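You operate a simulated robot arm through the tools that you are given. There is no shell and no other tool.

You run a simulated robot arm. Do the job below in one go: nothing can be reset, and whatever is moved stays where it is left.

TASK
Park the carriage clamped at P, unthreaded and with the air shut.
Fine: grip open before the carriage moves, first slider back; leave the other rolls and controls as they are.

The check looks at the end state, three seconds after you hand in, the way a careful person would. Anything else that was tipped, shoved, dropped, spilled or broken makes it a failure.

THE ROBOT
A 7-joint arm with a three-finger gripper, fixed in place. Base frame: the origin is at the foot of the arm, x ahead of it, y to its left, z up. Readings come in mm, degrees, newtons and seconds.
With the tool pointing down near the work surface it reaches from about 100 to 940 mm from the base axis. Its first joint turns from -166.0 to 166.0 degrees. Payload 2.69 kg.
Tool frame: the origin (TCP) lies between the finger pads and is the grasp point; the fingertips stand 30 mm ahead of it; z points along the fingers, y is the line along which they close. Largest opening 128 mm; the body of the gripper starts 117 mm behind the TCP.
Orientation is that of the tool frame in the base frame, as a unit quaternion [w, x, y, z]. With the fingers straight down and closing along the base's y, the tool's x points along the base's -x, its y along +y and its z along -z.

THE INTERFACE
- The arm moves only by the tool servo_tool. Its argument "motion" is a list of rows, each a list of 3 entries, a list of its own where there are three numbers: the opening in per cent of the stroke, from 0 (shut) to 100 (fully open), then the shift along the tool's x, y, z in mm, then the turn, a rotation vector about the tool's x, y, z in degrees. In form: [[claw, [dx, dy, dz], [rx, ry, rz]], ...]. A call has 1 to 20 rows; each row shifts and turns the commanded pose from where the row before left it, along the tool's axes as they then stand. A row lasts 0.2 s, in which the tool goes at most 50 mm and 8.6 degrees; a call with a longer step from one row to the next is refused whole, and so is a gripper value outside its range. A pose out of reach is approached as far as the arm can. The call stops where the force on the tool passes 90 N (or 10 N more than at its start, if that is more) or the arm is blocked; 0.2 s more then pass. Each finger halts on what it meets, pressing with about 28 N; the grip force reading is that of the motor and also rises with nothing between the fingers. The clock runs only during rows and for 0.2 s after the last one: add rows that do not move to give the fingers time. The reply holds the time, the measured pose of the TCP, the force on the tool along the base axes, the opening and the grip force, in the units named above and with some noise, with the torque about the TCP (base axes, N m) and any sound that the robot's microphone picked up.
- Cameras (640 x 400 px; columns grow to the right, rows downward): "scene" is fixed at [50, 499.4, 1350.2]; the picture's right is [-0.07, -1.00, 0.00], its down [-0.67, 0.05, -0.74] and it looks along [0.74, -0.05, -0.67] (base axes); focal length 214 px, centre (320, 200). "wrist" rides on the gripper at [58, 54, -131] in the tool frame; the picture's right is [-0.68, 0.74, 0.00], its down [-0.62, -0.56, -0.55] and it looks along [-0.40, -0.37, 0.84] (tool axes); focal length 234 px, centre (320, 200). There is no depth. A picture from a camera that has moved, and an enlarged one, comes with that camera's place and axes in the base frame and with its lens.
- capture(camera): a new picture of that camera. It takes no simulated time.
- lift_body(by): slides the trunk up (or, below 0, down) by that many mm; the arm rides with it, the base frame stays. It gives what a move gives, with no picture.
- enlarge(camera, box): a new picture of the part [left, top, right, bottom] of that camera's present view, enlarged. It takes no simulated time.
- finish_job(): hands the job in; it is judged then, once.

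Nothing tells you positions but the pictures and the camera data. Unless the task says otherwise, let go and move clear before handing in.

The tools are called after "Call:" as name(argument=value, ...) on one line, values as JSON. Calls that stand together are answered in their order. servo_tool: Moves the arm, as the interface text tells. Its arguments: {"type":"object","properties":{"motion":{"type":"array","items":{"type":"array"}}},"required":["motion"]} The other tools are called the same way: lift_body (by) slides the trunk up or down; capture (camera) takes a picture; enlarge (camera, box) takes an enlarged picture of a part of a camera's view; finish_job () hands the job in.

At the start:

```text
time_s: 0.0
position: [667.5, 449.6, 1093.7]
ee_rot: [0.0, 0.0, 1.0, 0.0]
contact_force: [-0.3, 0.4, 0.8]
ft_torque: [0.0, -0.01, -0.02]
grip_width: 128.0
grip_force: 0.0
trunk travel left (down, up): [-150.0, 200.0]
```

scene: 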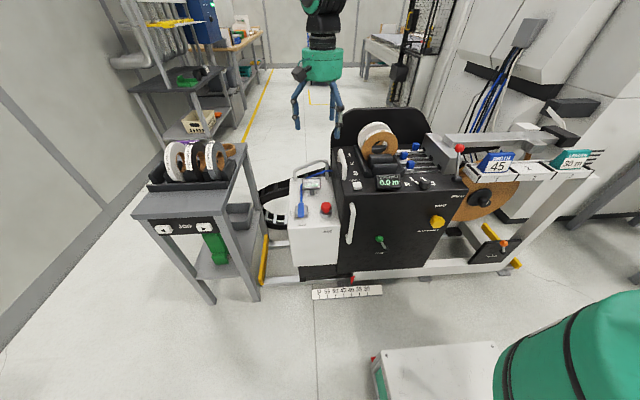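
wrist: 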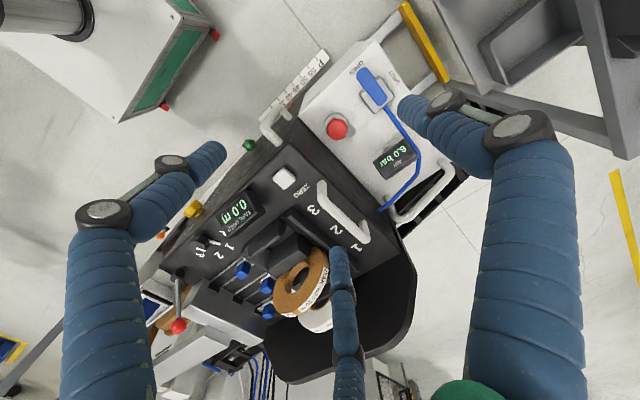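

I see a machine with a black carriage on rails, a white box with a blue air lever, a red knob, a gauge of 6.0 bar, and a scale on the floor with a "P" mark. I'll enlarge the pictures to understand the controls before moving.

Call:
enlarge(camera="scene", box=[270, 90, 430, 190])

Call:
enlarge(camera="scene", box=[270, 190, 430, 310])

Call:
enlarge(camera="scene", box=[370, 120, 610, 280])

Call:
enlarge(camera="wrist", box=[230, 50, 470, 210])

Call:
enlarge(camera="wrist", box=[140, 140, 400, 340])

Call:
enlarge(camera="scene", box=[130, 130, 290, 300])

```text
4.00 times, centred on (350, 140) of scene
camera zoom: at [50.0, 499.4, 1350.2], right [-0.07, -1.0, 0.0], down [-0.67, 0.05, -0.74], along [0.74, -0.05, -0.67], focal length 858 px, centre (200, 440)
```

zoom: 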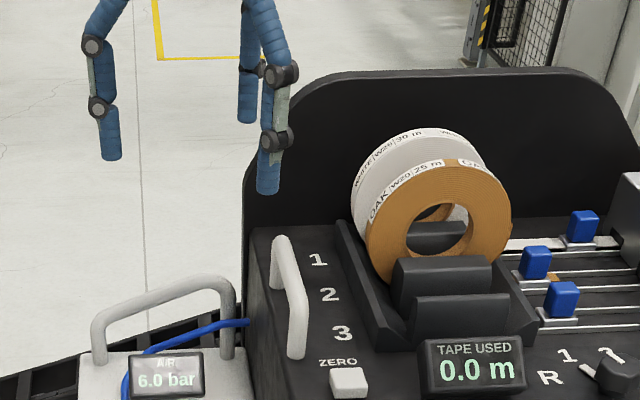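

```text
3.33 times, centred on (350, 250) of scene
camera zoom: at [50.0, 499.4, 1350.2], right [-0.07, -1.0, 0.0], down [-0.67, 0.05, -0.74], along [0.74, -0.05, -0.67], focal length 715 px, centre (220, 33)
```

zoom: 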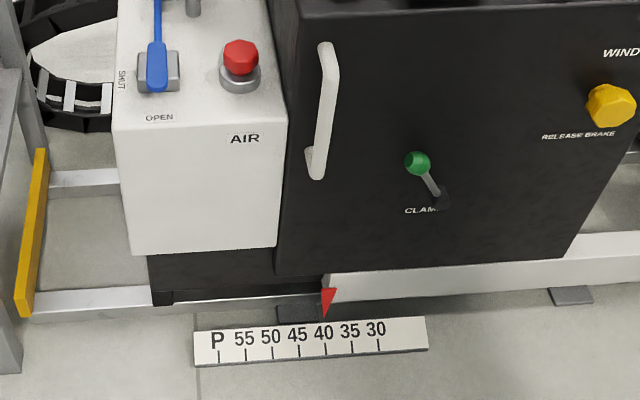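

```text
2.50 times, centred on (490, 200) of scene
camera zoom: at [50.0, 499.4, 1350.2], right [-0.07, -1.0, 0.0], down [-0.67, 0.05, -0.74], along [0.74, -0.05, -0.67], focal length 536 px, centre (-105, 200)
```

zoom: 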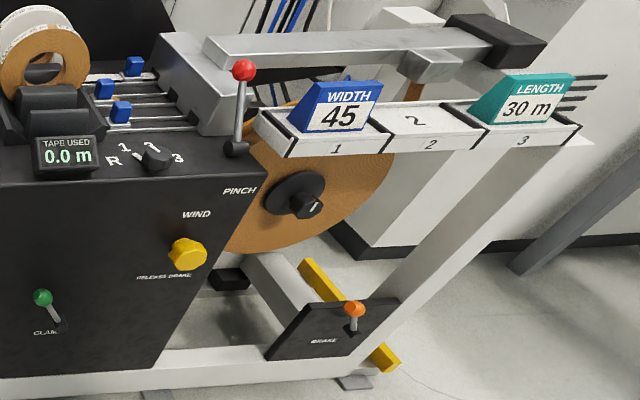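

```text
2.50 times, centred on (350, 130) of wrist
camera zoom: at [609.9, 502.6, 1225.0], right [0.68, 0.74, 0.0], down [0.62, -0.56, 0.55], along [0.4, -0.37, -0.84], focal length 585 px, centre (245, 375)
```

zoom: 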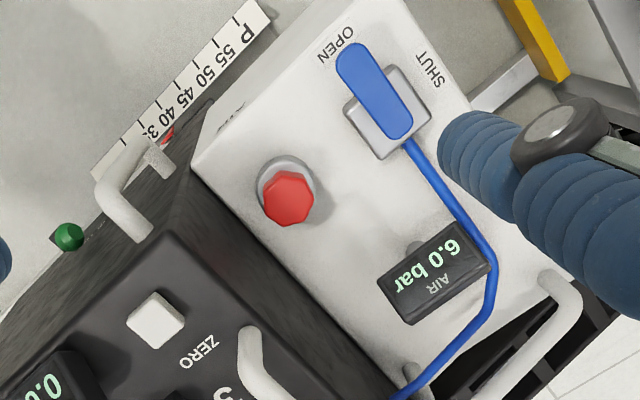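

```text
2.00 times, centred on (270, 240) of wrist
camera zoom: at [609.9, 502.6, 1225.0], right [0.68, 0.74, 0.0], down [0.62, -0.56, 0.55], along [0.4, -0.37, -0.84], focal length 468 px, centre (420, 120)
```

zoom: 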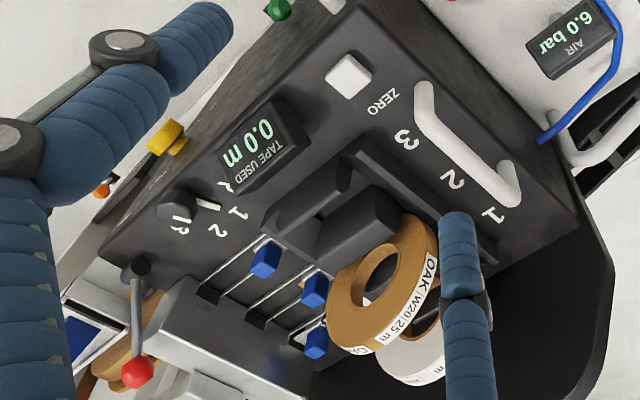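

```text
2.35 times, centred on (210, 215) of scene
camera zoom: at [50.0, 499.4, 1350.2], right [-0.07, -1.0, 0.0], down [-0.67, 0.05, -0.74], along [0.74, -0.05, -0.67], focal length 505 px, centre (579, 165)
```

zoom: 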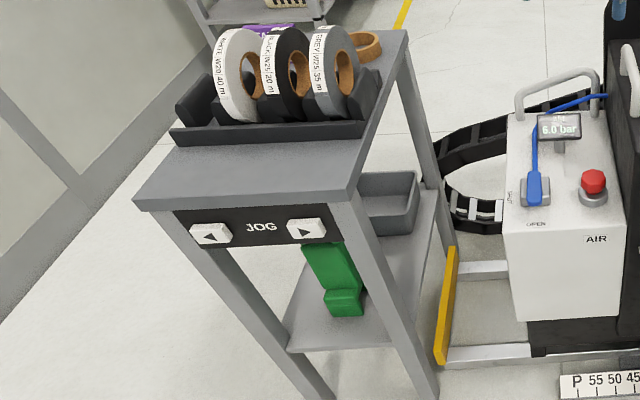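

The carriage's pointer stands near 40, P lies roughly 200 mm toward +y, and the top panel sits around z ≈ 805. I need closer views of the sliders, the pinch lever, the clamp and the knob before touching anything.

Call:
enlarge(camera="scene", box=[380, 130, 480, 195])

Call:
enlarge(camera="wrist", box=[200, 220, 320, 330])

Call:
enlarge(camera="scene", box=[360, 220, 420, 260])

Call:
enlarge(camera="scene", box=[290, 265, 390, 305])

Call:
enlarge(camera="scene", box=[285, 170, 345, 225])

Call:
enlarge(camera="scene", box=[460, 200, 560, 290])

```text
6.15 times, centred on (430, 162) of scene
camera zoom: at [50.0, 499.4, 1350.2], right [-0.07, -1.0, 0.0], down [-0.67, 0.05, -0.74], along [0.74, -0.05, -0.67], focal length 1320 px, centre (-357, 431)
```

zoom: 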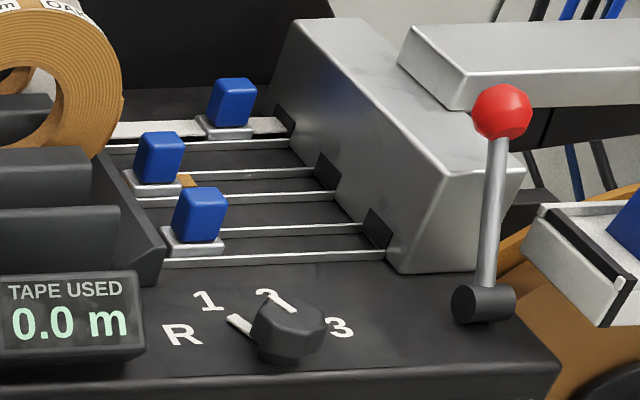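

```text
3.64 times, centred on (260, 275) of wrist
camera zoom: at [609.9, 502.6, 1225.0], right [0.68, 0.74, 0.0], down [0.62, -0.56, 0.55], along [0.4, -0.37, -0.84], focal length 852 px, centre (538, -73)
```

zoom: 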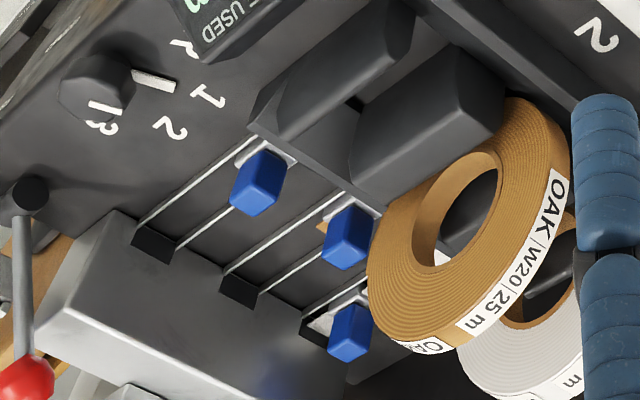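

```text
10.00 times, centred on (390, 240) of scene
camera zoom: at [50.0, 499.4, 1350.2], right [-0.07, -1.0, 0.0], down [-0.67, 0.05, -0.74], along [0.74, -0.05, -0.67], focal length 2145 px, centre (-380, -200)
```

zoom: 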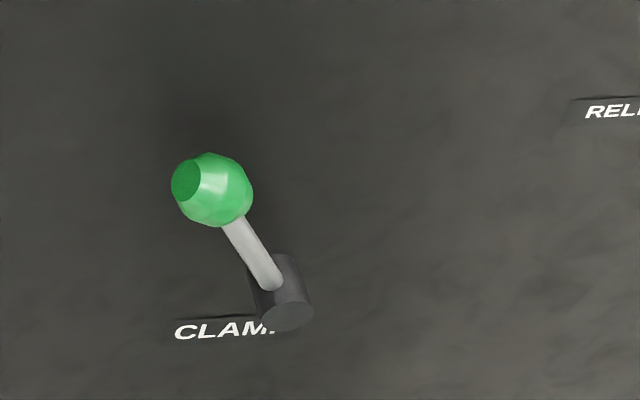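

```text
6.40 times, centred on (340, 285) of scene
camera zoom: at [50.0, 499.4, 1350.2], right [-0.07, -1.0, 0.0], down [-0.67, 0.05, -0.74], along [0.74, -0.05, -0.67], focal length 1373 px, centre (192, -344)
```

zoom: 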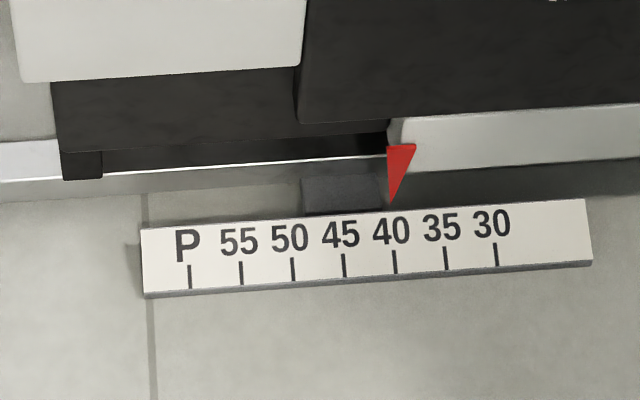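

```text
7.27 times, centred on (315, 198) of scene
camera zoom: at [50.0, 499.4, 1350.2], right [-0.07, -1.0, 0.0], down [-0.67, 0.05, -0.74], along [0.74, -0.05, -0.67], focal length 1560 px, centre (356, 218)
```

zoom: 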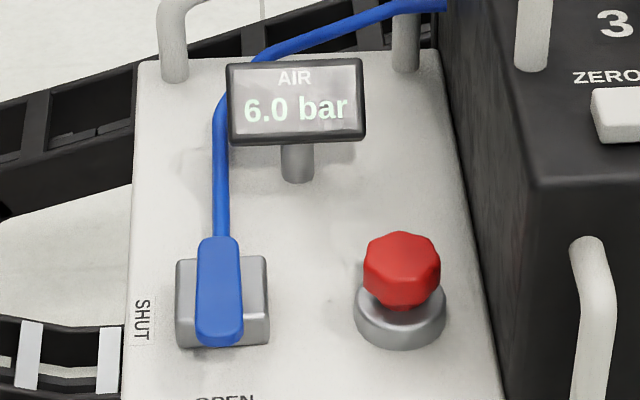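

```text
4.44 times, centred on (510, 245) of scene
camera zoom: at [50.0, 499.4, 1350.2], right [-0.07, -1.0, 0.0], down [-0.67, 0.05, -0.74], along [0.74, -0.05, -0.67], focal length 953 px, centre (-524, 0)
```

zoom: 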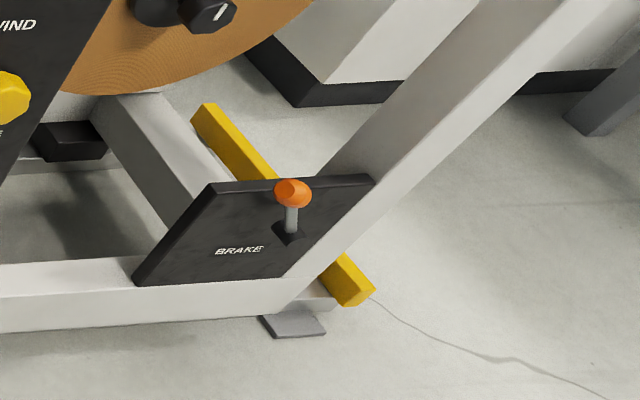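

The three sliders sit at about x 815/898/968. Slider 1 (farthest) is pushed forward to y ≈ −30, and the other two are back at y ≈ +52; the pinch lever is near (729,−112,816), leaning back. I'll move the arm high up toward −y for a better look with the wrist camera.

Call:
servo_tool(motion=[[100, [10, -45, -10], [0, 0, 0]], [100, [10, -45, -10], [0, 0, 0]], [100, [10, -45, -10], [0, 0, 0]], [100, [10, -45, -10], [0, 0, 0]], [100, [10, -45, -10], [0, 0, 0]], [100, [10, -45, -10], [0, 0, 0]], [100, [10, -45, 0], [0, 0, 0]], [100, [0, 0, 0], [0, 0, 0]]])

Call:
capture(camera="wrist")

Call:
capture(camera="scene")

```text
time_s: 1.8
position: [597.3, 130.4, 1157.8]
ee_rot: [0.0, 0.0, 1.0, 0.0]
contact_force: [0.4, -0.3, 0.0]
ft_torque: [0.07, -0.01, 0.0]
grip_width: 127.8
grip_force: 0.0
trunk travel left (down, up): [-150.0, 200.0]
```

```text
taken
camera wrist: at [539.3, 183.9, 1288.6], right [0.68, 0.74, 0.0], down [0.62, -0.57, 0.55], along [0.4, -0.37, -0.84], focal length 234 px, centre (320, 200)
```

wrist: 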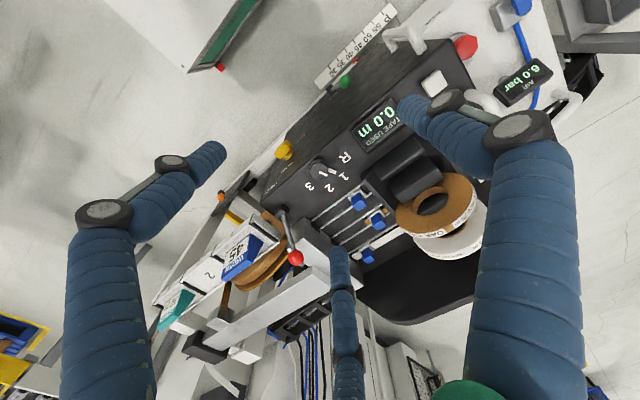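

```text
taken
```

scene: 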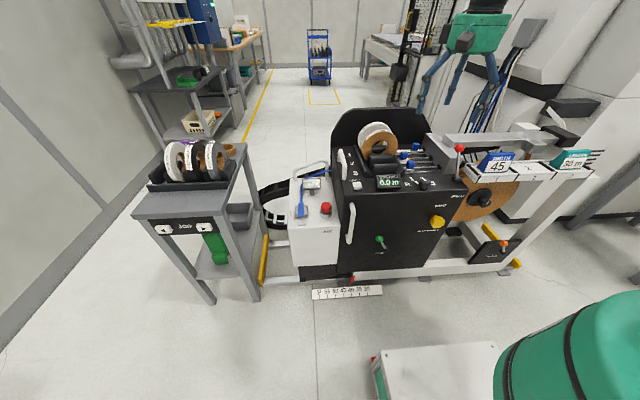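

The view from here shows the pinch lever and sliders well. The gripper seems to have one finger on +y and two on −y, so I'll close it to see its shape, and enlarge the panel.

Call:
enlarge(camera="wrist", box=[250, 140, 410, 270])

Call:
enlarge(camera="wrist", box=[150, 170, 350, 330])

Call:
servo_tool(motion=[[0, [0, 0, 0], [0, 0, 0]], [0, [0, 0, 0], [0, 0, 0]], [0, [0, 0, 0], [0, 0, 0]]])

Call:
capture(camera="wrist")

Call:
enlarge(camera="scene", box=[400, 0, 540, 120])

```text
3.08 times, centred on (330, 205) of wrist
camera zoom: at [539.3, 183.9, 1288.6], right [0.68, 0.74, 0.0], down [0.62, -0.57, 0.55], along [0.4, -0.37, -0.84], focal length 720 px, centre (289, 185)
```

zoom: 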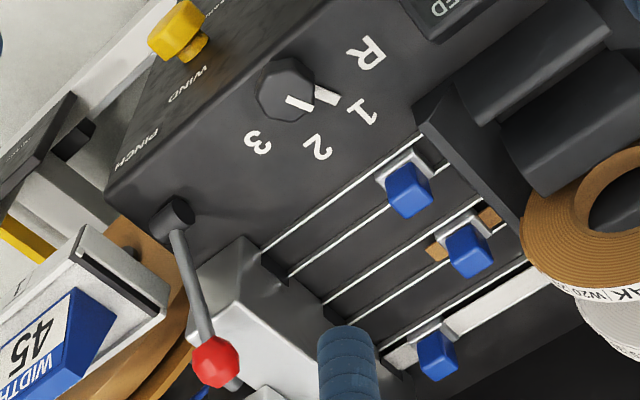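

```text
2.50 times, centred on (250, 250) of wrist
camera zoom: at [539.3, 183.9, 1288.6], right [0.68, 0.74, 0.0], down [0.62, -0.57, 0.55], along [0.4, -0.37, -0.84], focal length 585 px, centre (495, 75)
```

zoom: 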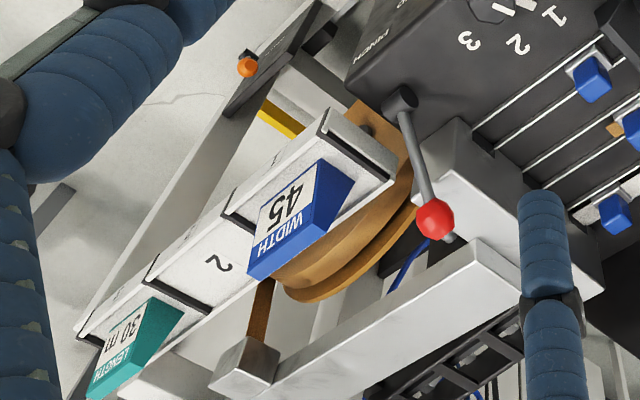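

```text
time_s: 2.6
position: [597.8, 131.2, 1158.0]
ee_rot: [0.0, 0.0, 1.0, 0.0]
contact_force: [-0.9, 0.4, 0.0]
ft_torque: [0.03, 0.02, -0.02]
grip_width: 2.0
grip_force: 28.0
trunk travel left (down, up): [-150.0, 200.0]
```

```text
taken
camera wrist: at [539.7, 184.9, 1288.4], right [0.68, 0.74, 0.0], down [0.62, -0.57, 0.55], along [0.4, -0.37, -0.84], focal length 234 px, centre (320, 200)
```

wrist: 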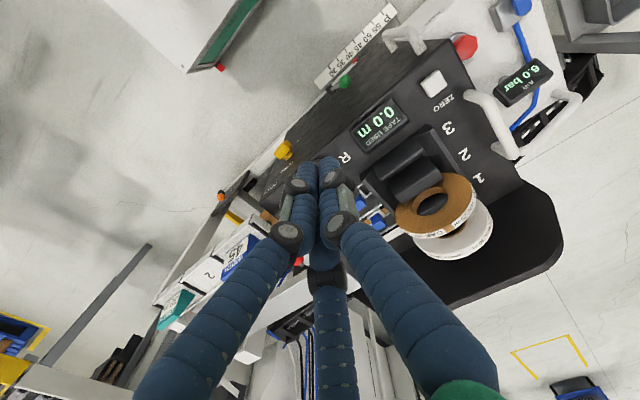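

```text
3.33 times, centred on (470, 60) of scene
camera zoom: at [50.0, 499.4, 1350.2], right [-0.07, -1.0, 0.0], down [-0.67, 0.05, -0.74], along [0.74, -0.05, -0.67], focal length 715 px, centre (-180, 667)
```

zoom: 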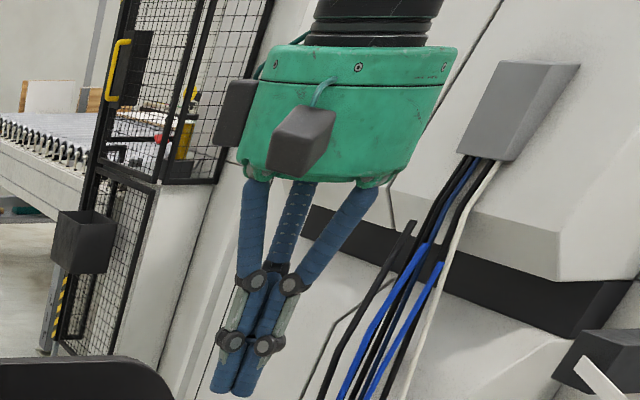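

The closed gripper makes one slim probe. I'll bring the wrist camera closer to the pinch lever and block to judge which state it's in.

Call:
servo_tool(motion=[[0, [-12, -30, 26], [0, 0, 0]], [0, [-12, -30, 26], [0, 0, 0]], [0, [-12, -30, 26], [0, 0, 0]], [0, [-12, -30, 26], [0, 0, 0]], [0, [-12, -30, 24], [0, 0, 0]], [0, [0, 0, 0], [0, 0, 0]]])

Call:
capture(camera="wrist")

Call:
capture(camera="scene")

```text
time_s: 4.0
position: [656.4, -16.9, 1028.4]
ee_rot: [0.0, 0.0, 1.0, 0.001]
contact_force: [0.2, -0.4, -0.7]
ft_torque: [0.05, 0.07, -0.03]
grip_width: 2.2
grip_force: 27.9
trunk travel left (down, up): [-150.0, 200.0]
```

```text
taken
camera wrist: at [599.2, 36.1, 1158.4], right [0.68, 0.74, 0.0], down [0.62, -0.57, 0.55], along [0.4, -0.37, -0.84], focal length 234 px, centre (320, 200)
```

wrist: 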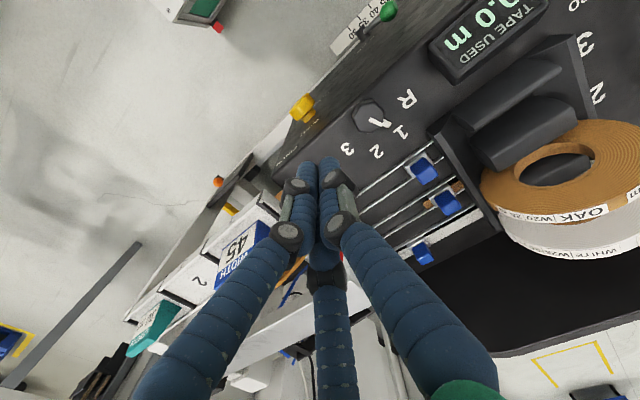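

```text
taken
```

scene: 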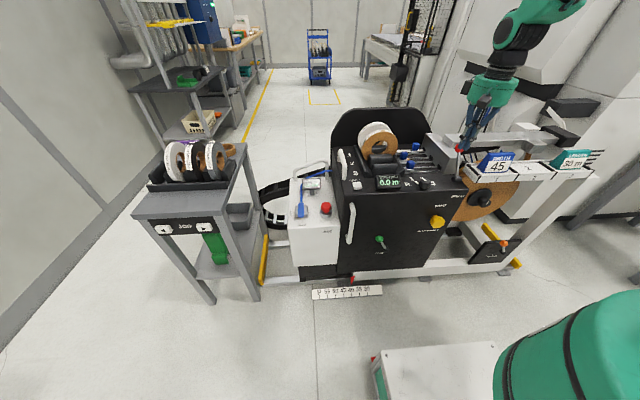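

The fingers block the view, so I'll shift the camera toward −y and −x to bring the pinch lever into the clear right half of the picture.

Call:
servo_tool(motion=[[0, [10, -40, 0], [0, 0, 0]], [0, [10, -40, 0], [0, 0, 0]], [0, [10, -40, 0], [0, 0, 0]], [0, [8, -37, 0], [0, 0, 0]], [0, [0, 0, 0], [0, 0, 0]]])

Call:
capture(camera="wrist")

Call:
enlarge(camera="wrist", box=[340, 80, 560, 260])

Call:
enlarge(camera="scene", box=[420, 130, 520, 220])

```text
time_s: 5.2
position: [618.6, -175.3, 1027.0]
ee_rot: [0.0, -0.001, 1.0, -0.001]
contact_force: [-0.1, -0.3, 0.8]
ft_torque: [0.03, -0.01, 0.0]
grip_width: 2.2
grip_force: 28.2
trunk travel left (down, up): [-150.0, 200.0]
```

```text
taken
camera wrist: at [559.5, -121.2, 1157.6], right [0.68, 0.74, 0.0], down [0.62, -0.57, 0.55], along [0.4, -0.37, -0.84], focal length 234 px, centre (320, 200)
```

wrist: 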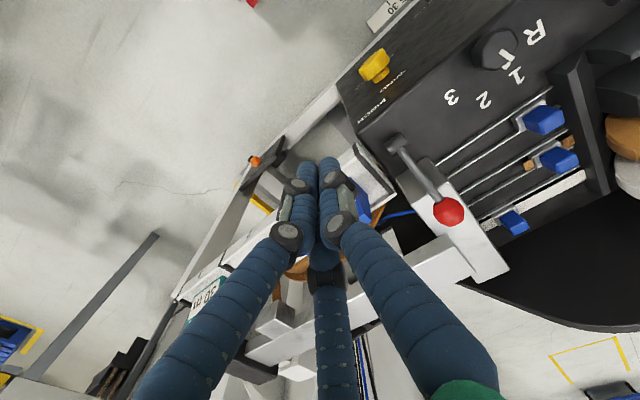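

```text
2.22 times, centred on (450, 170) of wrist
camera zoom: at [559.5, -121.2, 1157.6], right [0.68, 0.74, 0.0], down [0.62, -0.57, 0.55], along [0.4, -0.37, -0.84], focal length 520 px, centre (31, 267)
```

zoom: 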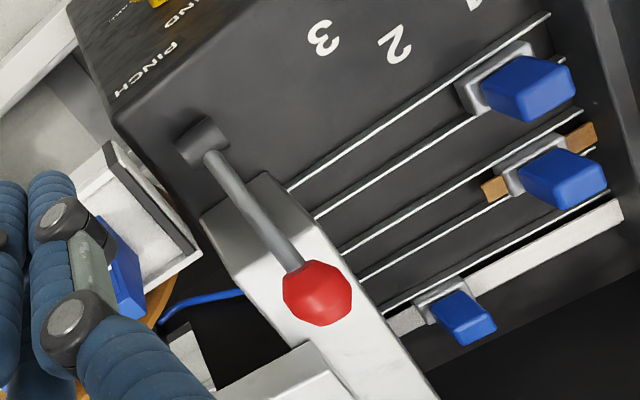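

```text
4.44 times, centred on (470, 175) of scene
camera zoom: at [50.0, 499.4, 1350.2], right [-0.07, -1.0, 0.0], down [-0.67, 0.05, -0.74], along [0.74, -0.05, -0.67], focal length 953 px, centre (-347, 311)
```

zoom: 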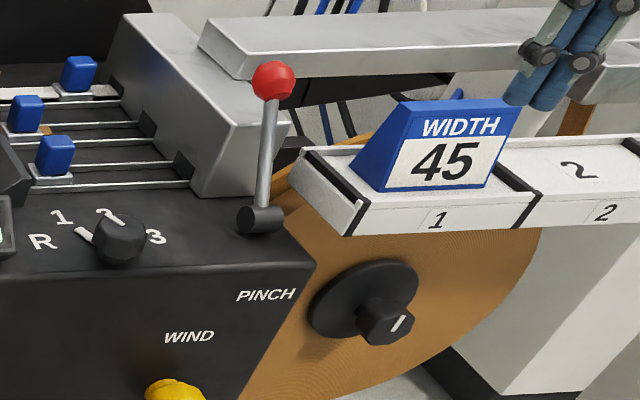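

I see the white tape run from slider 1 into lane hole 1 of the block. To see the exit side of the block, I'll turn the tool −90° about its axis so the camera looks toward +x+y.

Call:
servo_tool(motion=[[0, [0, 0, 0], [0, 0, -8.2]], [0, [0, 0, 0], [0, 0, -8.2]], [0, [0, 0, 0], [0, 0, -8.2]], [0, [0, 0, 0], [0, 0, -8.2]], [0, [0, 0, 0], [0, 0, -8.2]], [0, [0, 0, 0], [0, 0, -8.2]], [0, [0, 0, 0], [0, 0, -8.2]], [0, [0, 0, 0], [0, 0, -8.2]], [0, [0, 0, 0], [0, 0, -8.2]], [0, [0, 0, 0], [0, 0, -8.2]], [0, [0, 0, 0], [0, 0, -8]], [0, [0, 0, 0], [0, 0, 0]]])

Call:
capture(camera="wrist")

Call:
capture(camera="scene")

```text
time_s: 7.8
position: [622.3, -173.1, 1027.3]
ee_rot: [0.0, 0.708, -0.706, 0.0]
contact_force: [0.4, -0.1, -0.4]
ft_torque: [0.0, 0.01, -0.02]
grip_width: 2.1
grip_force: 28.3
trunk travel left (down, up): [-150.0, 200.0]
```

```text
taken
camera wrist: at [567.9, -231.4, 1156.9], right [-0.74, 0.67, 0.0], down [0.56, 0.62, 0.55], along [0.37, 0.4, -0.84], focal length 234 px, centre (320, 200)
```

wrist: 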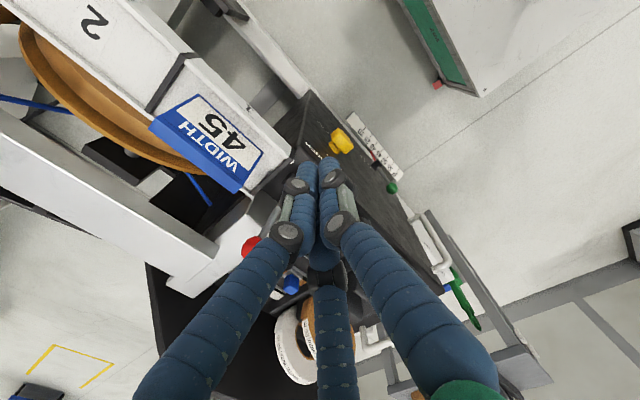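

```text
taken
```

scene: 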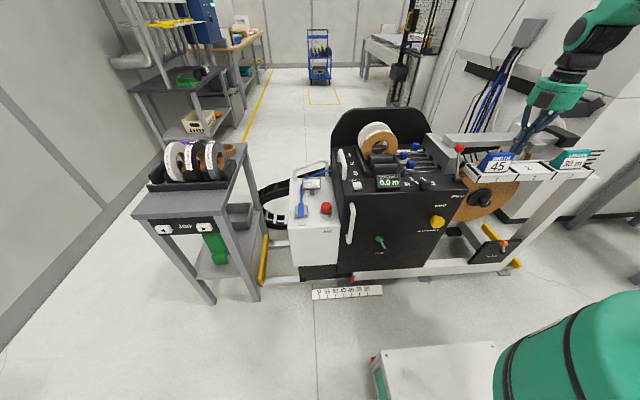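

Call:
enlarge(camera="wrist", box=[80, 120, 300, 320])

Call:
enlarge(camera="wrist", box=[300, 90, 480, 220])

```text
2.00 times, centred on (190, 220) of wrist
camera zoom: at [567.9, -231.4, 1156.9], right [-0.74, 0.67, 0.0], down [0.56, 0.62, 0.55], along [0.37, 0.4, -0.84], focal length 468 px, centre (580, 160)
```

zoom: 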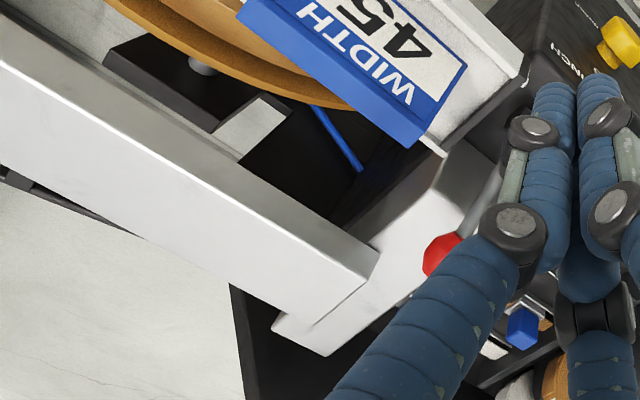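

```text
3.08 times, centred on (390, 155) of wrist
camera zoom: at [567.9, -231.4, 1156.9], right [-0.74, 0.67, 0.0], down [0.56, 0.62, 0.55], along [0.37, 0.4, -0.84], focal length 720 px, centre (105, 338)
```

zoom: 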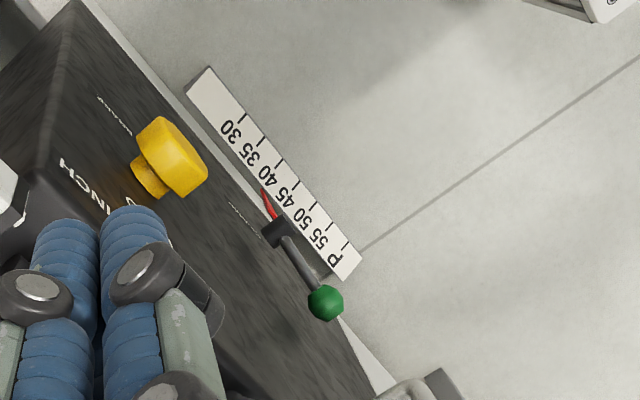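

I now place the pinch ball at about (791,−118,926), leaning back over the block (block top ≈ 885). I'll go behind the ball with closed fingers, staying above the block, and check before pushing it forward.

Call:
servo_tool(motion=[[0, [-11, -44, 0], [0, 0, 0]], [0, [-11, -44, 0], [0, 0, 0]], [0, [-11, -44, 0], [0, 0, 0]], [0, [-11, -44, 0], [0, 0, 0]], [0, [-11, -44, 0], [0, 0, 0]], [0, [0, 0, 0], [0, 0, 0]]])

Call:
enlarge(camera="scene", box=[400, 90, 520, 190])

Call:
capture(camera="wrist")

```text
time_s: 9.2
position: [840.6, -117.2, 1023.7]
ee_rot: [0.001, 0.708, -0.706, -0.001]
contact_force: [0.5, 0.4, -0.3]
ft_torque: [0.0, 0.02, 0.01]
grip_width: 2.2
grip_force: 27.9
trunk travel left (down, up): [-150.0, 200.0]
```

```text
4.00 times, centred on (460, 140) of scene
camera zoom: at [50.0, 499.4, 1350.2], right [-0.07, -1.0, 0.0], down [-0.67, 0.05, -0.74], along [0.74, -0.05, -0.67], focal length 858 px, centre (-240, 440)
```

zoom: 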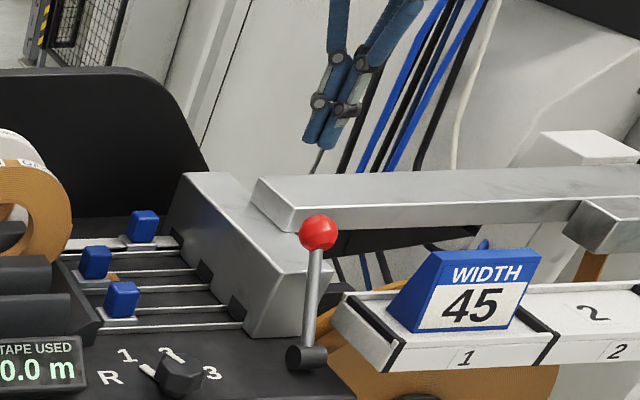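

```text
taken
camera wrist: at [787.7, -175.1, 1155.0], right [-0.74, 0.68, 0.0], down [0.57, 0.62, 0.55], along [0.37, 0.4, -0.84], focal length 234 px, centre (320, 200)
```

wrist: 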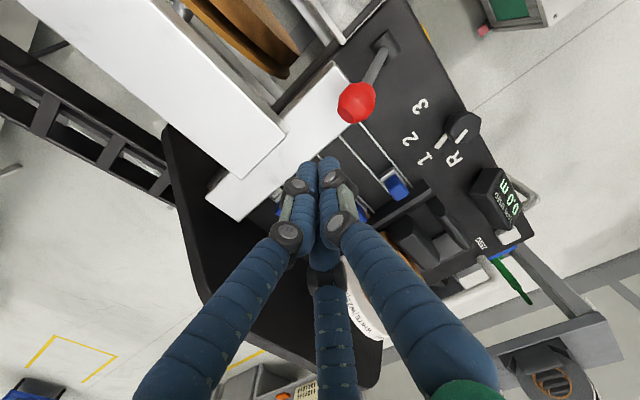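

The fingertips stand just behind the ball and clear of the bar end (x ≥ 867, y ≤ −144). I'll lower to tip height ≈ 914 and push the ball toward −x in small steps.

Call:
servo_tool(motion=[[0, [0, 0, 40], [0, 0, 0]], [0, [0, 0, 40], [0, 0, 0]], [0, [0, 0, 0], [0, 0, 0]]])

Call:
enlarge(camera="scene", box=[400, 90, 520, 190])

```text
time_s: 10.0
position: [841.5, -117.5, 945.1]
ee_rot: [0.0, 0.708, -0.707, 0.0]
contact_force: [0.4, 0.3, -0.4]
ft_torque: [0.01, 0.03, -0.01]
grip_width: 2.5
grip_force: 28.5
trunk travel left (down, up): [-150.0, 200.0]
```

```text
4.00 times, centred on (460, 140) of scene
camera zoom: at [50.0, 499.4, 1350.2], right [-0.07, -1.0, 0.0], down [-0.67, 0.05, -0.74], along [0.74, -0.05, -0.67], focal length 858 px, centre (-240, 440)
```

zoom: 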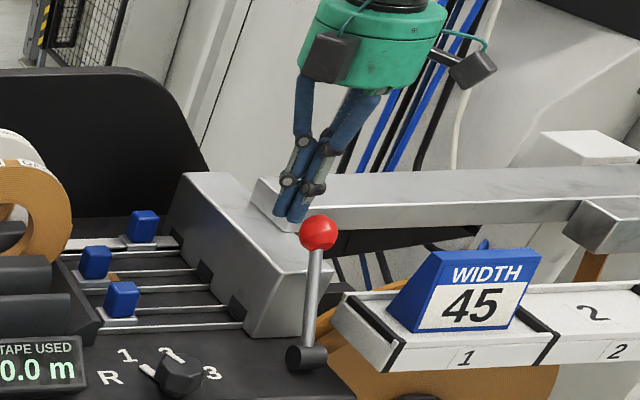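

Call:
servo_tool(motion=[[0, [0, 10, 0], [0, 0, 0]], [0, [0, 10, 0], [0, 0, 0]], [0, [0, 10, 0], [0, 0, 0]], [0, [0, 10, 0], [0, 0, 0]], [0, [0, 0, 0], [0, 0, 0]]])

Call:
enlarge(camera="scene", box=[400, 90, 520, 190])

```text
time_s: 11.2
position: [801.3, -116.8, 947.0]
ee_rot: [-0.001, -0.707, 0.707, 0.0]
contact_force: [2.0, 0.5, -1.2]
ft_torque: [-0.02, -0.02, 0.03]
grip_width: 2.3
grip_force: 27.8
trunk travel left (down, up): [-150.0, 200.0]
```

```text
4.00 times, centred on (460, 140) of scene
camera zoom: at [50.0, 499.4, 1350.2], right [-0.07, -1.0, 0.0], down [-0.67, 0.05, -0.74], along [0.74, -0.05, -0.67], focal length 858 px, centre (-240, 440)
```

zoom: 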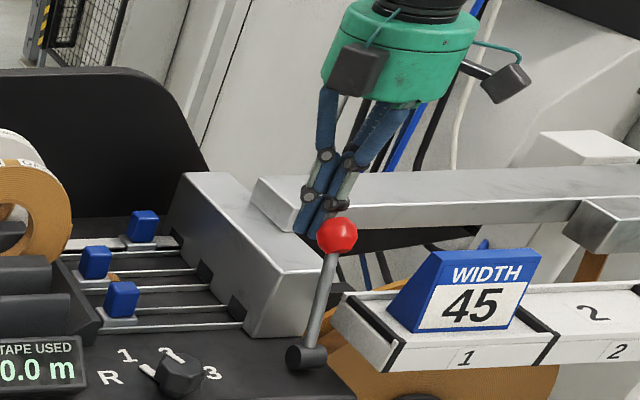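

The lever follows with little force. I'll go on pushing it forward.

Call:
servo_tool(motion=[[0, [0, 10, 0], [0, 0, 0]], [0, [0, 10, 0], [0, 0, 0]], [0, [0, 10, 0], [0, 0, 0]], [0, [0, 10, 0], [0, 0, 0]], [0, [0, 0, 0], [0, 0, 0]]])

Call:
enlarge(camera="scene", box=[400, 90, 520, 190])

```text
time_s: 12.4
position: [759.8, -116.3, 946.1]
ee_rot: [0.0, 0.707, -0.707, 0.0]
contact_force: [0.0, -0.2, 0.5]
ft_torque: [0.02, -0.02, 0.01]
grip_width: 1.8
grip_force: 28.0
trunk travel left (down, up): [-150.0, 200.0]
```

```text
4.00 times, centred on (460, 140) of scene
camera zoom: at [50.0, 499.4, 1350.2], right [-0.07, -1.0, 0.0], down [-0.67, 0.05, -0.74], along [0.74, -0.05, -0.67], focal length 858 px, centre (-240, 440)
```

zoom: 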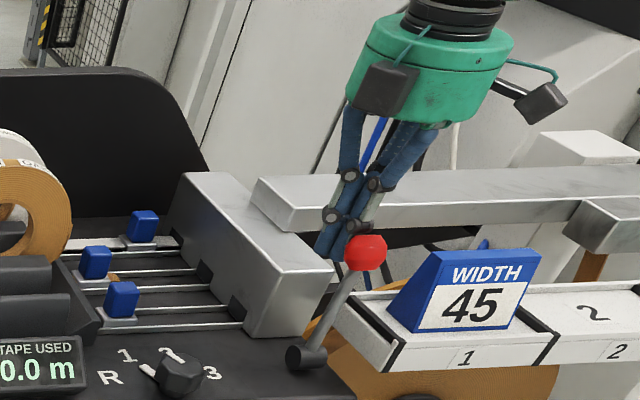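

Call:
servo_tool(motion=[[0, [0, 10, 0], [0, 0, 0]], [0, [0, 10, 0], [0, 0, 0]], [0, [0, 10, 0], [0, 0, 0]], [0, [0, 0, 0], [0, 0, 0]]])

Call:
enlarge(camera="scene", box=[400, 90, 520, 190])

```text
time_s: 13.4
position: [730.4, -116.3, 945.8]
ee_rot: [0.0, 0.708, -0.706, 0.0]
contact_force: [-0.1, 0.1, -0.1]
ft_torque: [0.02, -0.03, 0.0]
grip_width: 2.4
grip_force: 28.0
trunk travel left (down, up): [-150.0, 200.0]
```

```text
4.00 times, centred on (460, 140) of scene
camera zoom: at [50.0, 499.4, 1350.2], right [-0.07, -1.0, 0.0], down [-0.67, 0.05, -0.74], along [0.74, -0.05, -0.67], focal length 858 px, centre (-240, 440)
```

zoom: 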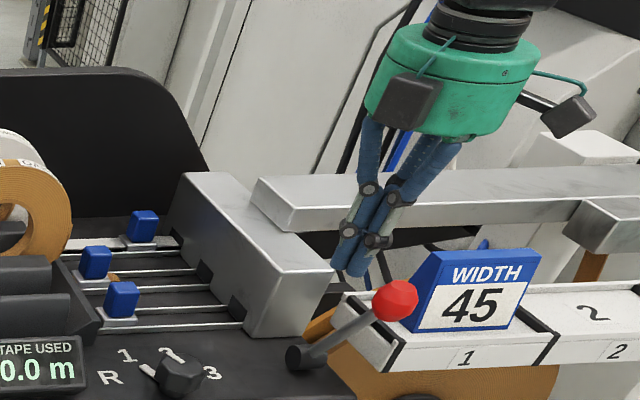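

The lever snapped over to its forward stop, about 58° from before. I'll now rise and move over slider 1 to get a precise view and test the reach.

Call:
servo_tool(motion=[[0, [0, 0, -45], [0, 0, 0]], [0, [0, 0, -45], [0, 0, 0]], [0, [-15, -40, -10], [0, 0, 0]], [0, [-15, -40, 0], [0, 0, 0]], [0, [-15, -40, 0], [0, 0, 0]], [0, [-15, -40, 0], [0, 0, 0]], [0, [0, 0, 0], [0, 0, 0]]])

Call:
capture(camera="wrist")

Call:
enlarge(camera="scene", box=[380, 90, 540, 200])

```text
time_s: 15.0
position: [891.6, -55.5, 1044.7]
ee_rot: [0.0, 0.707, -0.707, -0.001]
contact_force: [0.4, 0.3, -1.3]
ft_torque: [-0.05, 0.05, 0.0]
grip_width: 2.2
grip_force: 28.1
trunk travel left (down, up): [-150.0, 200.0]
```

```text
taken
camera wrist: at [837.5, -115.2, 1176.1], right [-0.74, 0.68, 0.0], down [0.57, 0.62, 0.55], along [0.37, 0.4, -0.84], focal length 234 px, centre (320, 200)
```

wrist: 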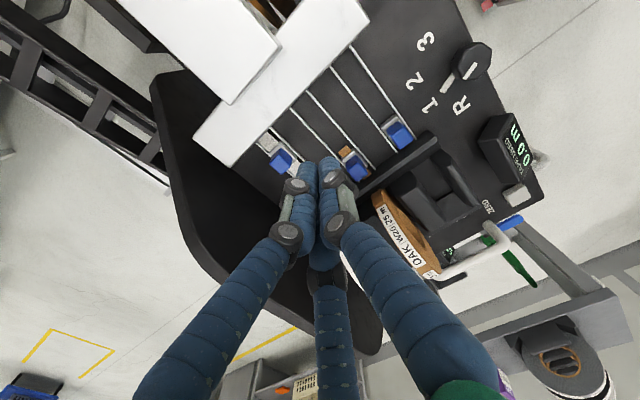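

```text
3.64 times, centred on (460, 145) of scene
camera zoom: at [50.0, 499.4, 1350.2], right [-0.07, -1.0, 0.0], down [-0.67, 0.05, -0.74], along [0.74, -0.05, -0.67], focal length 780 px, centre (-189, 400)
```

zoom: 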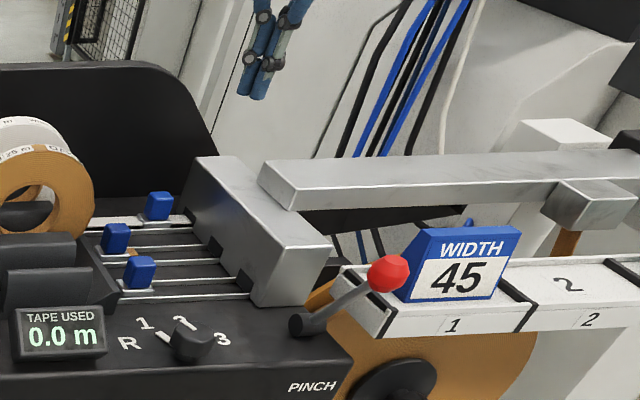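

The pinch lever now points forward; the block spans y −96…−149 and a tall back plate stands at about x ≥ 1012. I'll enlarge slider 1 to fix its exact position.

Call:
enlarge(camera="wrist", box=[190, 90, 430, 240])

Call:
enlarge(camera="scene", box=[395, 130, 455, 175])

```text
2.67 times, centred on (310, 165) of wrist
camera zoom: at [837.5, -115.2, 1176.1], right [-0.74, 0.68, 0.0], down [0.57, 0.62, 0.55], along [0.37, 0.4, -0.84], focal length 624 px, centre (347, 293)
```

zoom: 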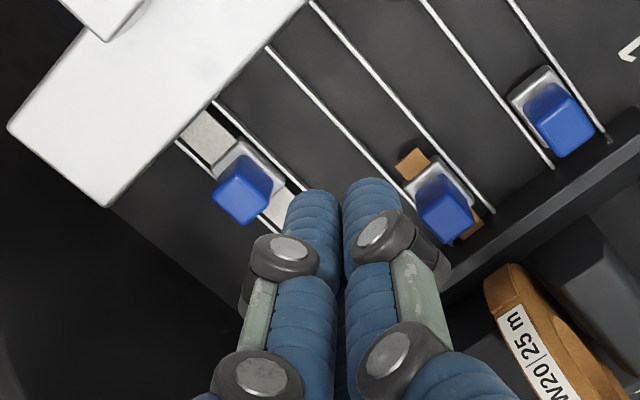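

```text
8.89 times, centred on (425, 152) of scene
camera zoom: at [50.0, 499.4, 1350.2], right [-0.07, -1.0, 0.0], down [-0.67, 0.05, -0.74], along [0.74, -0.05, -0.67], focal length 1906 px, centre (-613, 622)
```

zoom: 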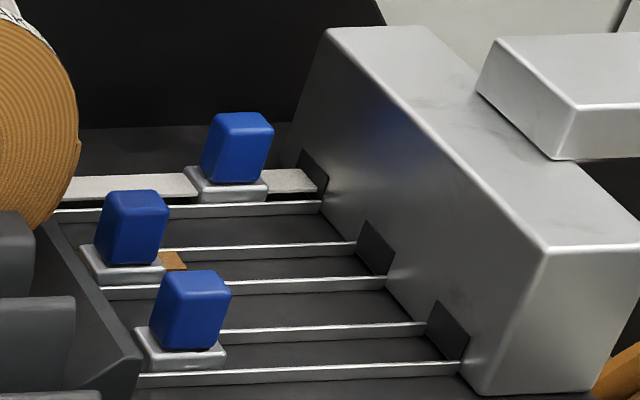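

Slider 1's knob is about 26×34 mm, at roughly (978,−46,838), with only about 33 mm to the block. So I'll grip it fore and aft with the tool tilted 25° (fingertips toward +x) to stay clear of the back plate. First I tilt and half-open here, then look again.

Call:
servo_tool(motion=[[35, [0, 0, 0], [8.4, 0, 0]], [35, [0, 0, 0], [8.3, 0, 0]], [35, [0, 0, 0], [8.3, 0, 0]], [35, [0, 0, 0], [0, 0, 0]]])

Call:
capture(camera="wrist")

Call:
enlarge(camera="scene", box=[380, 60, 540, 180])

```text
time_s: 16.0
position: [891.0, -58.5, 1046.7]
ee_rot: [-0.154, 0.691, -0.69, 0.154]
contact_force: [-0.5, -1.2, -0.2]
ft_torque: [0.0, -0.01, 0.0]
grip_width: 45.0
grip_force: 0.0
trunk travel left (down, up): [-150.0, 200.0]
```

```text
taken
camera wrist: at [785.4, -116.1, 1142.5], right [-0.67, 0.68, -0.31], down [0.28, 0.62, 0.74], along [0.69, 0.4, -0.6], focal length 234 px, centre (320, 200)
```

wrist: 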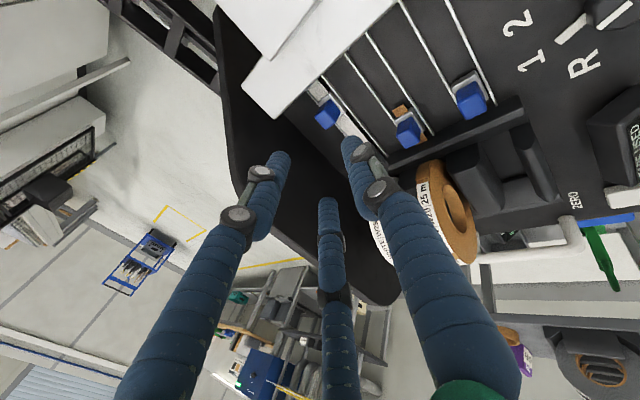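

```text
3.33 times, centred on (460, 120) of scene
camera zoom: at [50.0, 499.4, 1350.2], right [-0.07, -1.0, 0.0], down [-0.67, 0.05, -0.74], along [0.74, -0.05, -0.67], focal length 715 px, centre (-147, 467)
```

zoom: 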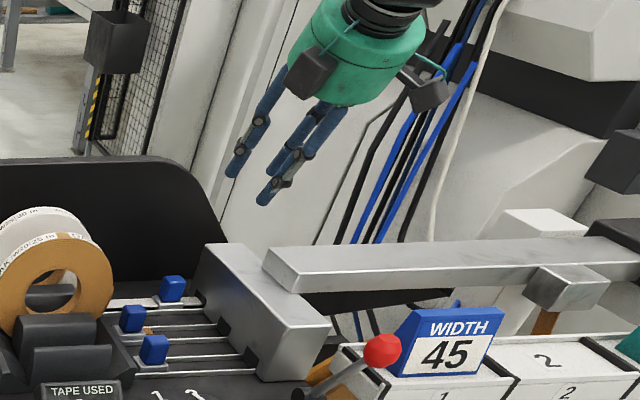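

The plate is further back than I feared (x ≈ 1069), so there is room. I'll line up with knob 1 along the tool axis, about 120 mm short of it.

Call:
servo_tool(motion=[[35, [-6, 5, 42], [0, 0, 0]], [35, [-5.5, 5.3, 41.5], [0, 0, 0]], [35, [0, 0, 0], [0, 0, 0]]])

Call:
capture(camera="wrist")

Call:
enlarge(camera="scene", box=[380, 80, 500, 180])

```text
time_s: 16.8
position: [918.5, -45.2, 963.5]
ee_rot: [0.152, -0.69, 0.691, -0.152]
contact_force: [0.6, 0.1, -1.7]
ft_torque: [0.03, 0.05, 0.0]
grip_width: 45.3
grip_force: 0.1
trunk travel left (down, up): [-150.0, 200.0]
```

```text
taken
camera wrist: at [815.2, -103.8, 1059.9], right [-0.67, 0.68, -0.31], down [0.28, 0.62, 0.74], along [0.69, 0.4, -0.6], focal length 234 px, centre (320, 200)
```

wrist: 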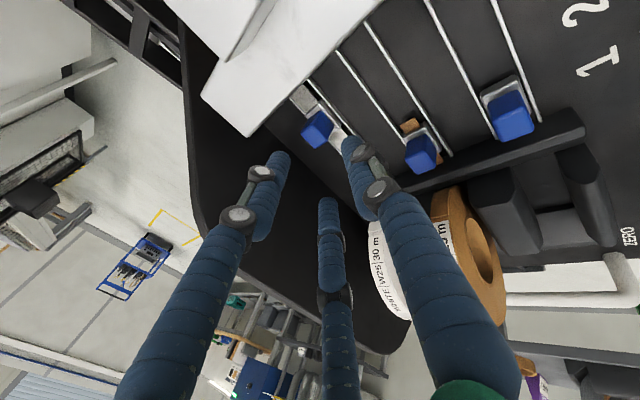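

```text
4.00 times, centred on (440, 130) of scene
camera zoom: at [50.0, 499.4, 1350.2], right [-0.07, -1.0, 0.0], down [-0.67, 0.05, -0.74], along [0.74, -0.05, -0.67], focal length 858 px, centre (-160, 480)
```

zoom: 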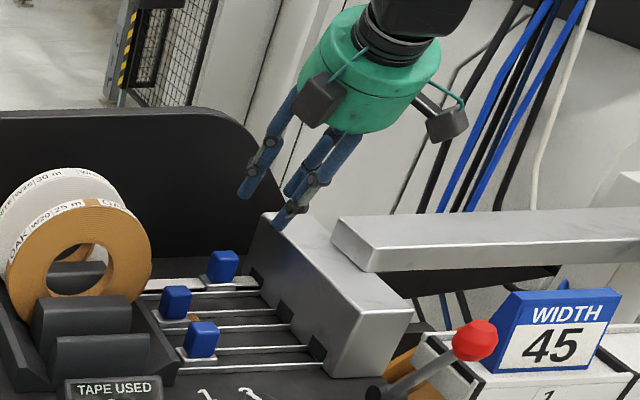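

Call:
servo_tool(motion=[[35, [1.5, 0, 35], [0, 0, 0]], [35, [1.5, 0, 35], [0, 0, 0]], [35, [0, 0, 0], [0, 0, 0]]])

Call:
enlarge(camera="wrist", box=[230, 90, 430, 240])

Call:
enlarge(camera="scene", box=[390, 110, 480, 180])

```text
time_s: 17.6
position: [946.0, -45.4, 899.6]
ee_rot: [-0.154, 0.691, -0.689, 0.153]
contact_force: [0.6, 0.2, -0.6]
ft_torque: [0.03, 0.03, 0.02]
grip_width: 44.7
grip_force: 0.0
trunk travel left (down, up): [-150.0, 200.0]
```

```text
2.67 times, centred on (330, 165) of wrist
camera zoom: at [840.7, -105.2, 994.5], right [-0.67, 0.68, -0.31], down [0.28, 0.62, 0.74], along [0.69, 0.4, -0.6], focal length 624 px, centre (293, 293)
```

zoom: 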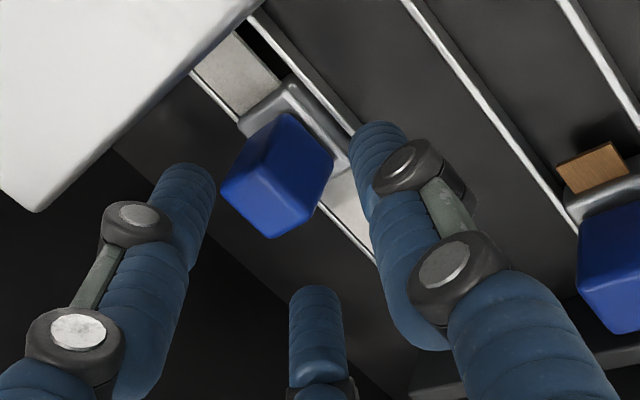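

```text
5.71 times, centred on (435, 145) of scene
camera zoom: at [50.0, 499.4, 1350.2], right [-0.07, -1.0, 0.0], down [-0.67, 0.05, -0.74], along [0.74, -0.05, -0.67], focal length 1226 px, centre (-337, 514)
```

zoom: 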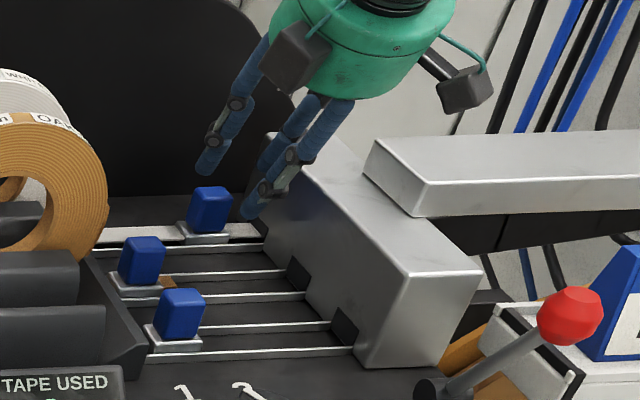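

Call:
servo_tool(motion=[[35, [2, -1, 15], [0, 0, 0]], [35, [1, -1, 15], [0, 0, 0]], [35, [0, 0, 8], [0, 0, 0]], [35, [0, 0, 0], [0, 0, 0]]])

Call:
enlarge(camera="wrist", box=[230, 90, 430, 240])

Call:
enlarge(camera="scene", box=[390, 110, 480, 180])

```text
time_s: 18.6
position: [964.3, -52.5, 869.9]
ee_rot: [-0.153, 0.691, -0.69, 0.153]
contact_force: [-1.2, 8.4, -1.1]
ft_torque: [0.16, 0.0, 0.19]
grip_width: 49.2
grip_force: 2.2
trunk travel left (down, up): [-150.0, 200.0]
```

```text
2.67 times, centred on (330, 165) of wrist
camera zoom: at [859.2, -110.0, 964.9], right [-0.67, 0.68, -0.31], down [0.28, 0.62, 0.74], along [0.69, 0.4, -0.6], focal length 624 px, centre (293, 293)
```

zoom: 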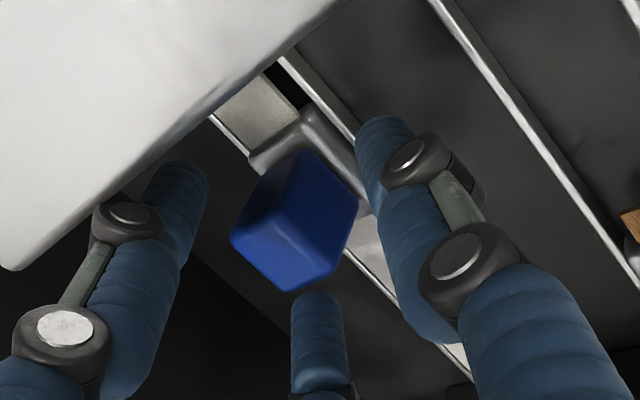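

```text
5.71 times, centred on (435, 145) of scene
camera zoom: at [50.0, 499.4, 1350.2], right [-0.07, -1.0, 0.0], down [-0.67, 0.05, -0.74], along [0.74, -0.05, -0.67], focal length 1226 px, centre (-337, 514)
```

zoom: 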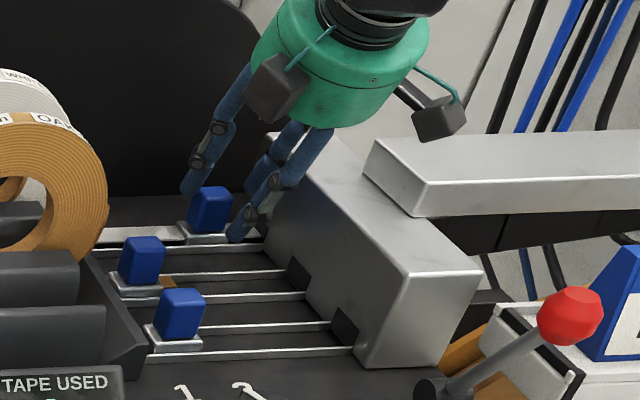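

A knuckle of the −y finger brushed the block (8 N). I'll back off toward +y and narrow the opening slightly.

Call:
servo_tool(motion=[[33, [-4, 0, -4], [0, 0, 0]], [30, [-3, 0, 0], [0, 0, 0]], [30, [0, 0, 0], [0, 0, 0]]])

Call:
enlarge(camera="wrist", box=[230, 90, 430, 240])

Call:
enlarge(camera="scene", box=[400, 120, 460, 165])

```text
time_s: 19.4
position: [962.3, -45.4, 873.4]
ee_rot: [0.153, -0.69, 0.69, -0.153]
contact_force: [-0.2, -0.3, 0.0]
ft_torque: [-0.02, 0.0, -0.02]
grip_width: 38.2
grip_force: 0.1
trunk travel left (down, up): [-150.0, 200.0]
```

```text
2.67 times, centred on (330, 165) of wrist
camera zoom: at [858.7, -103.8, 969.1], right [-0.67, 0.68, -0.31], down [0.28, 0.62, 0.74], along [0.69, 0.4, -0.6], focal length 624 px, centre (293, 293)
```

zoom: 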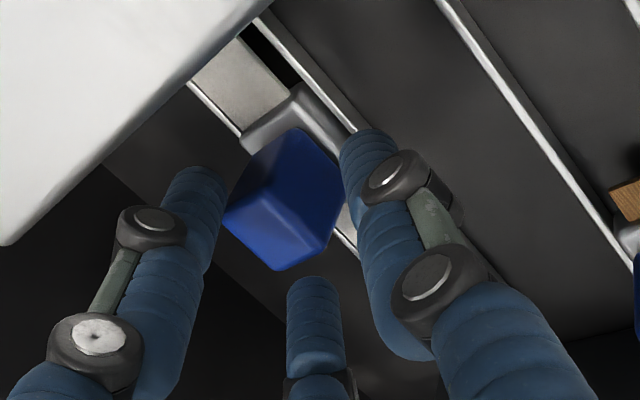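

```text
8.89 times, centred on (430, 142) of scene
camera zoom: at [50.0, 499.4, 1350.2], right [-0.07, -1.0, 0.0], down [-0.67, 0.05, -0.74], along [0.74, -0.05, -0.67], focal length 1906 px, centre (-658, 711)
```

zoom: 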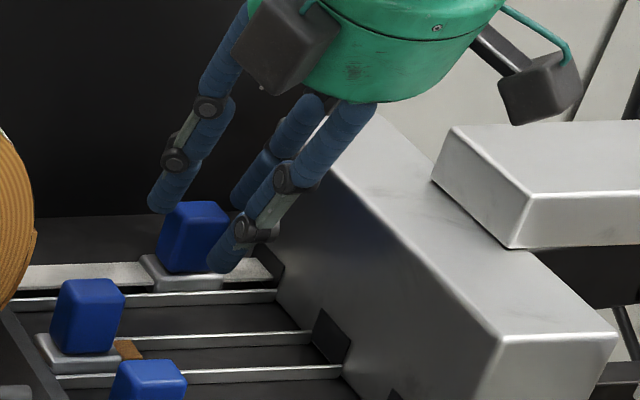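

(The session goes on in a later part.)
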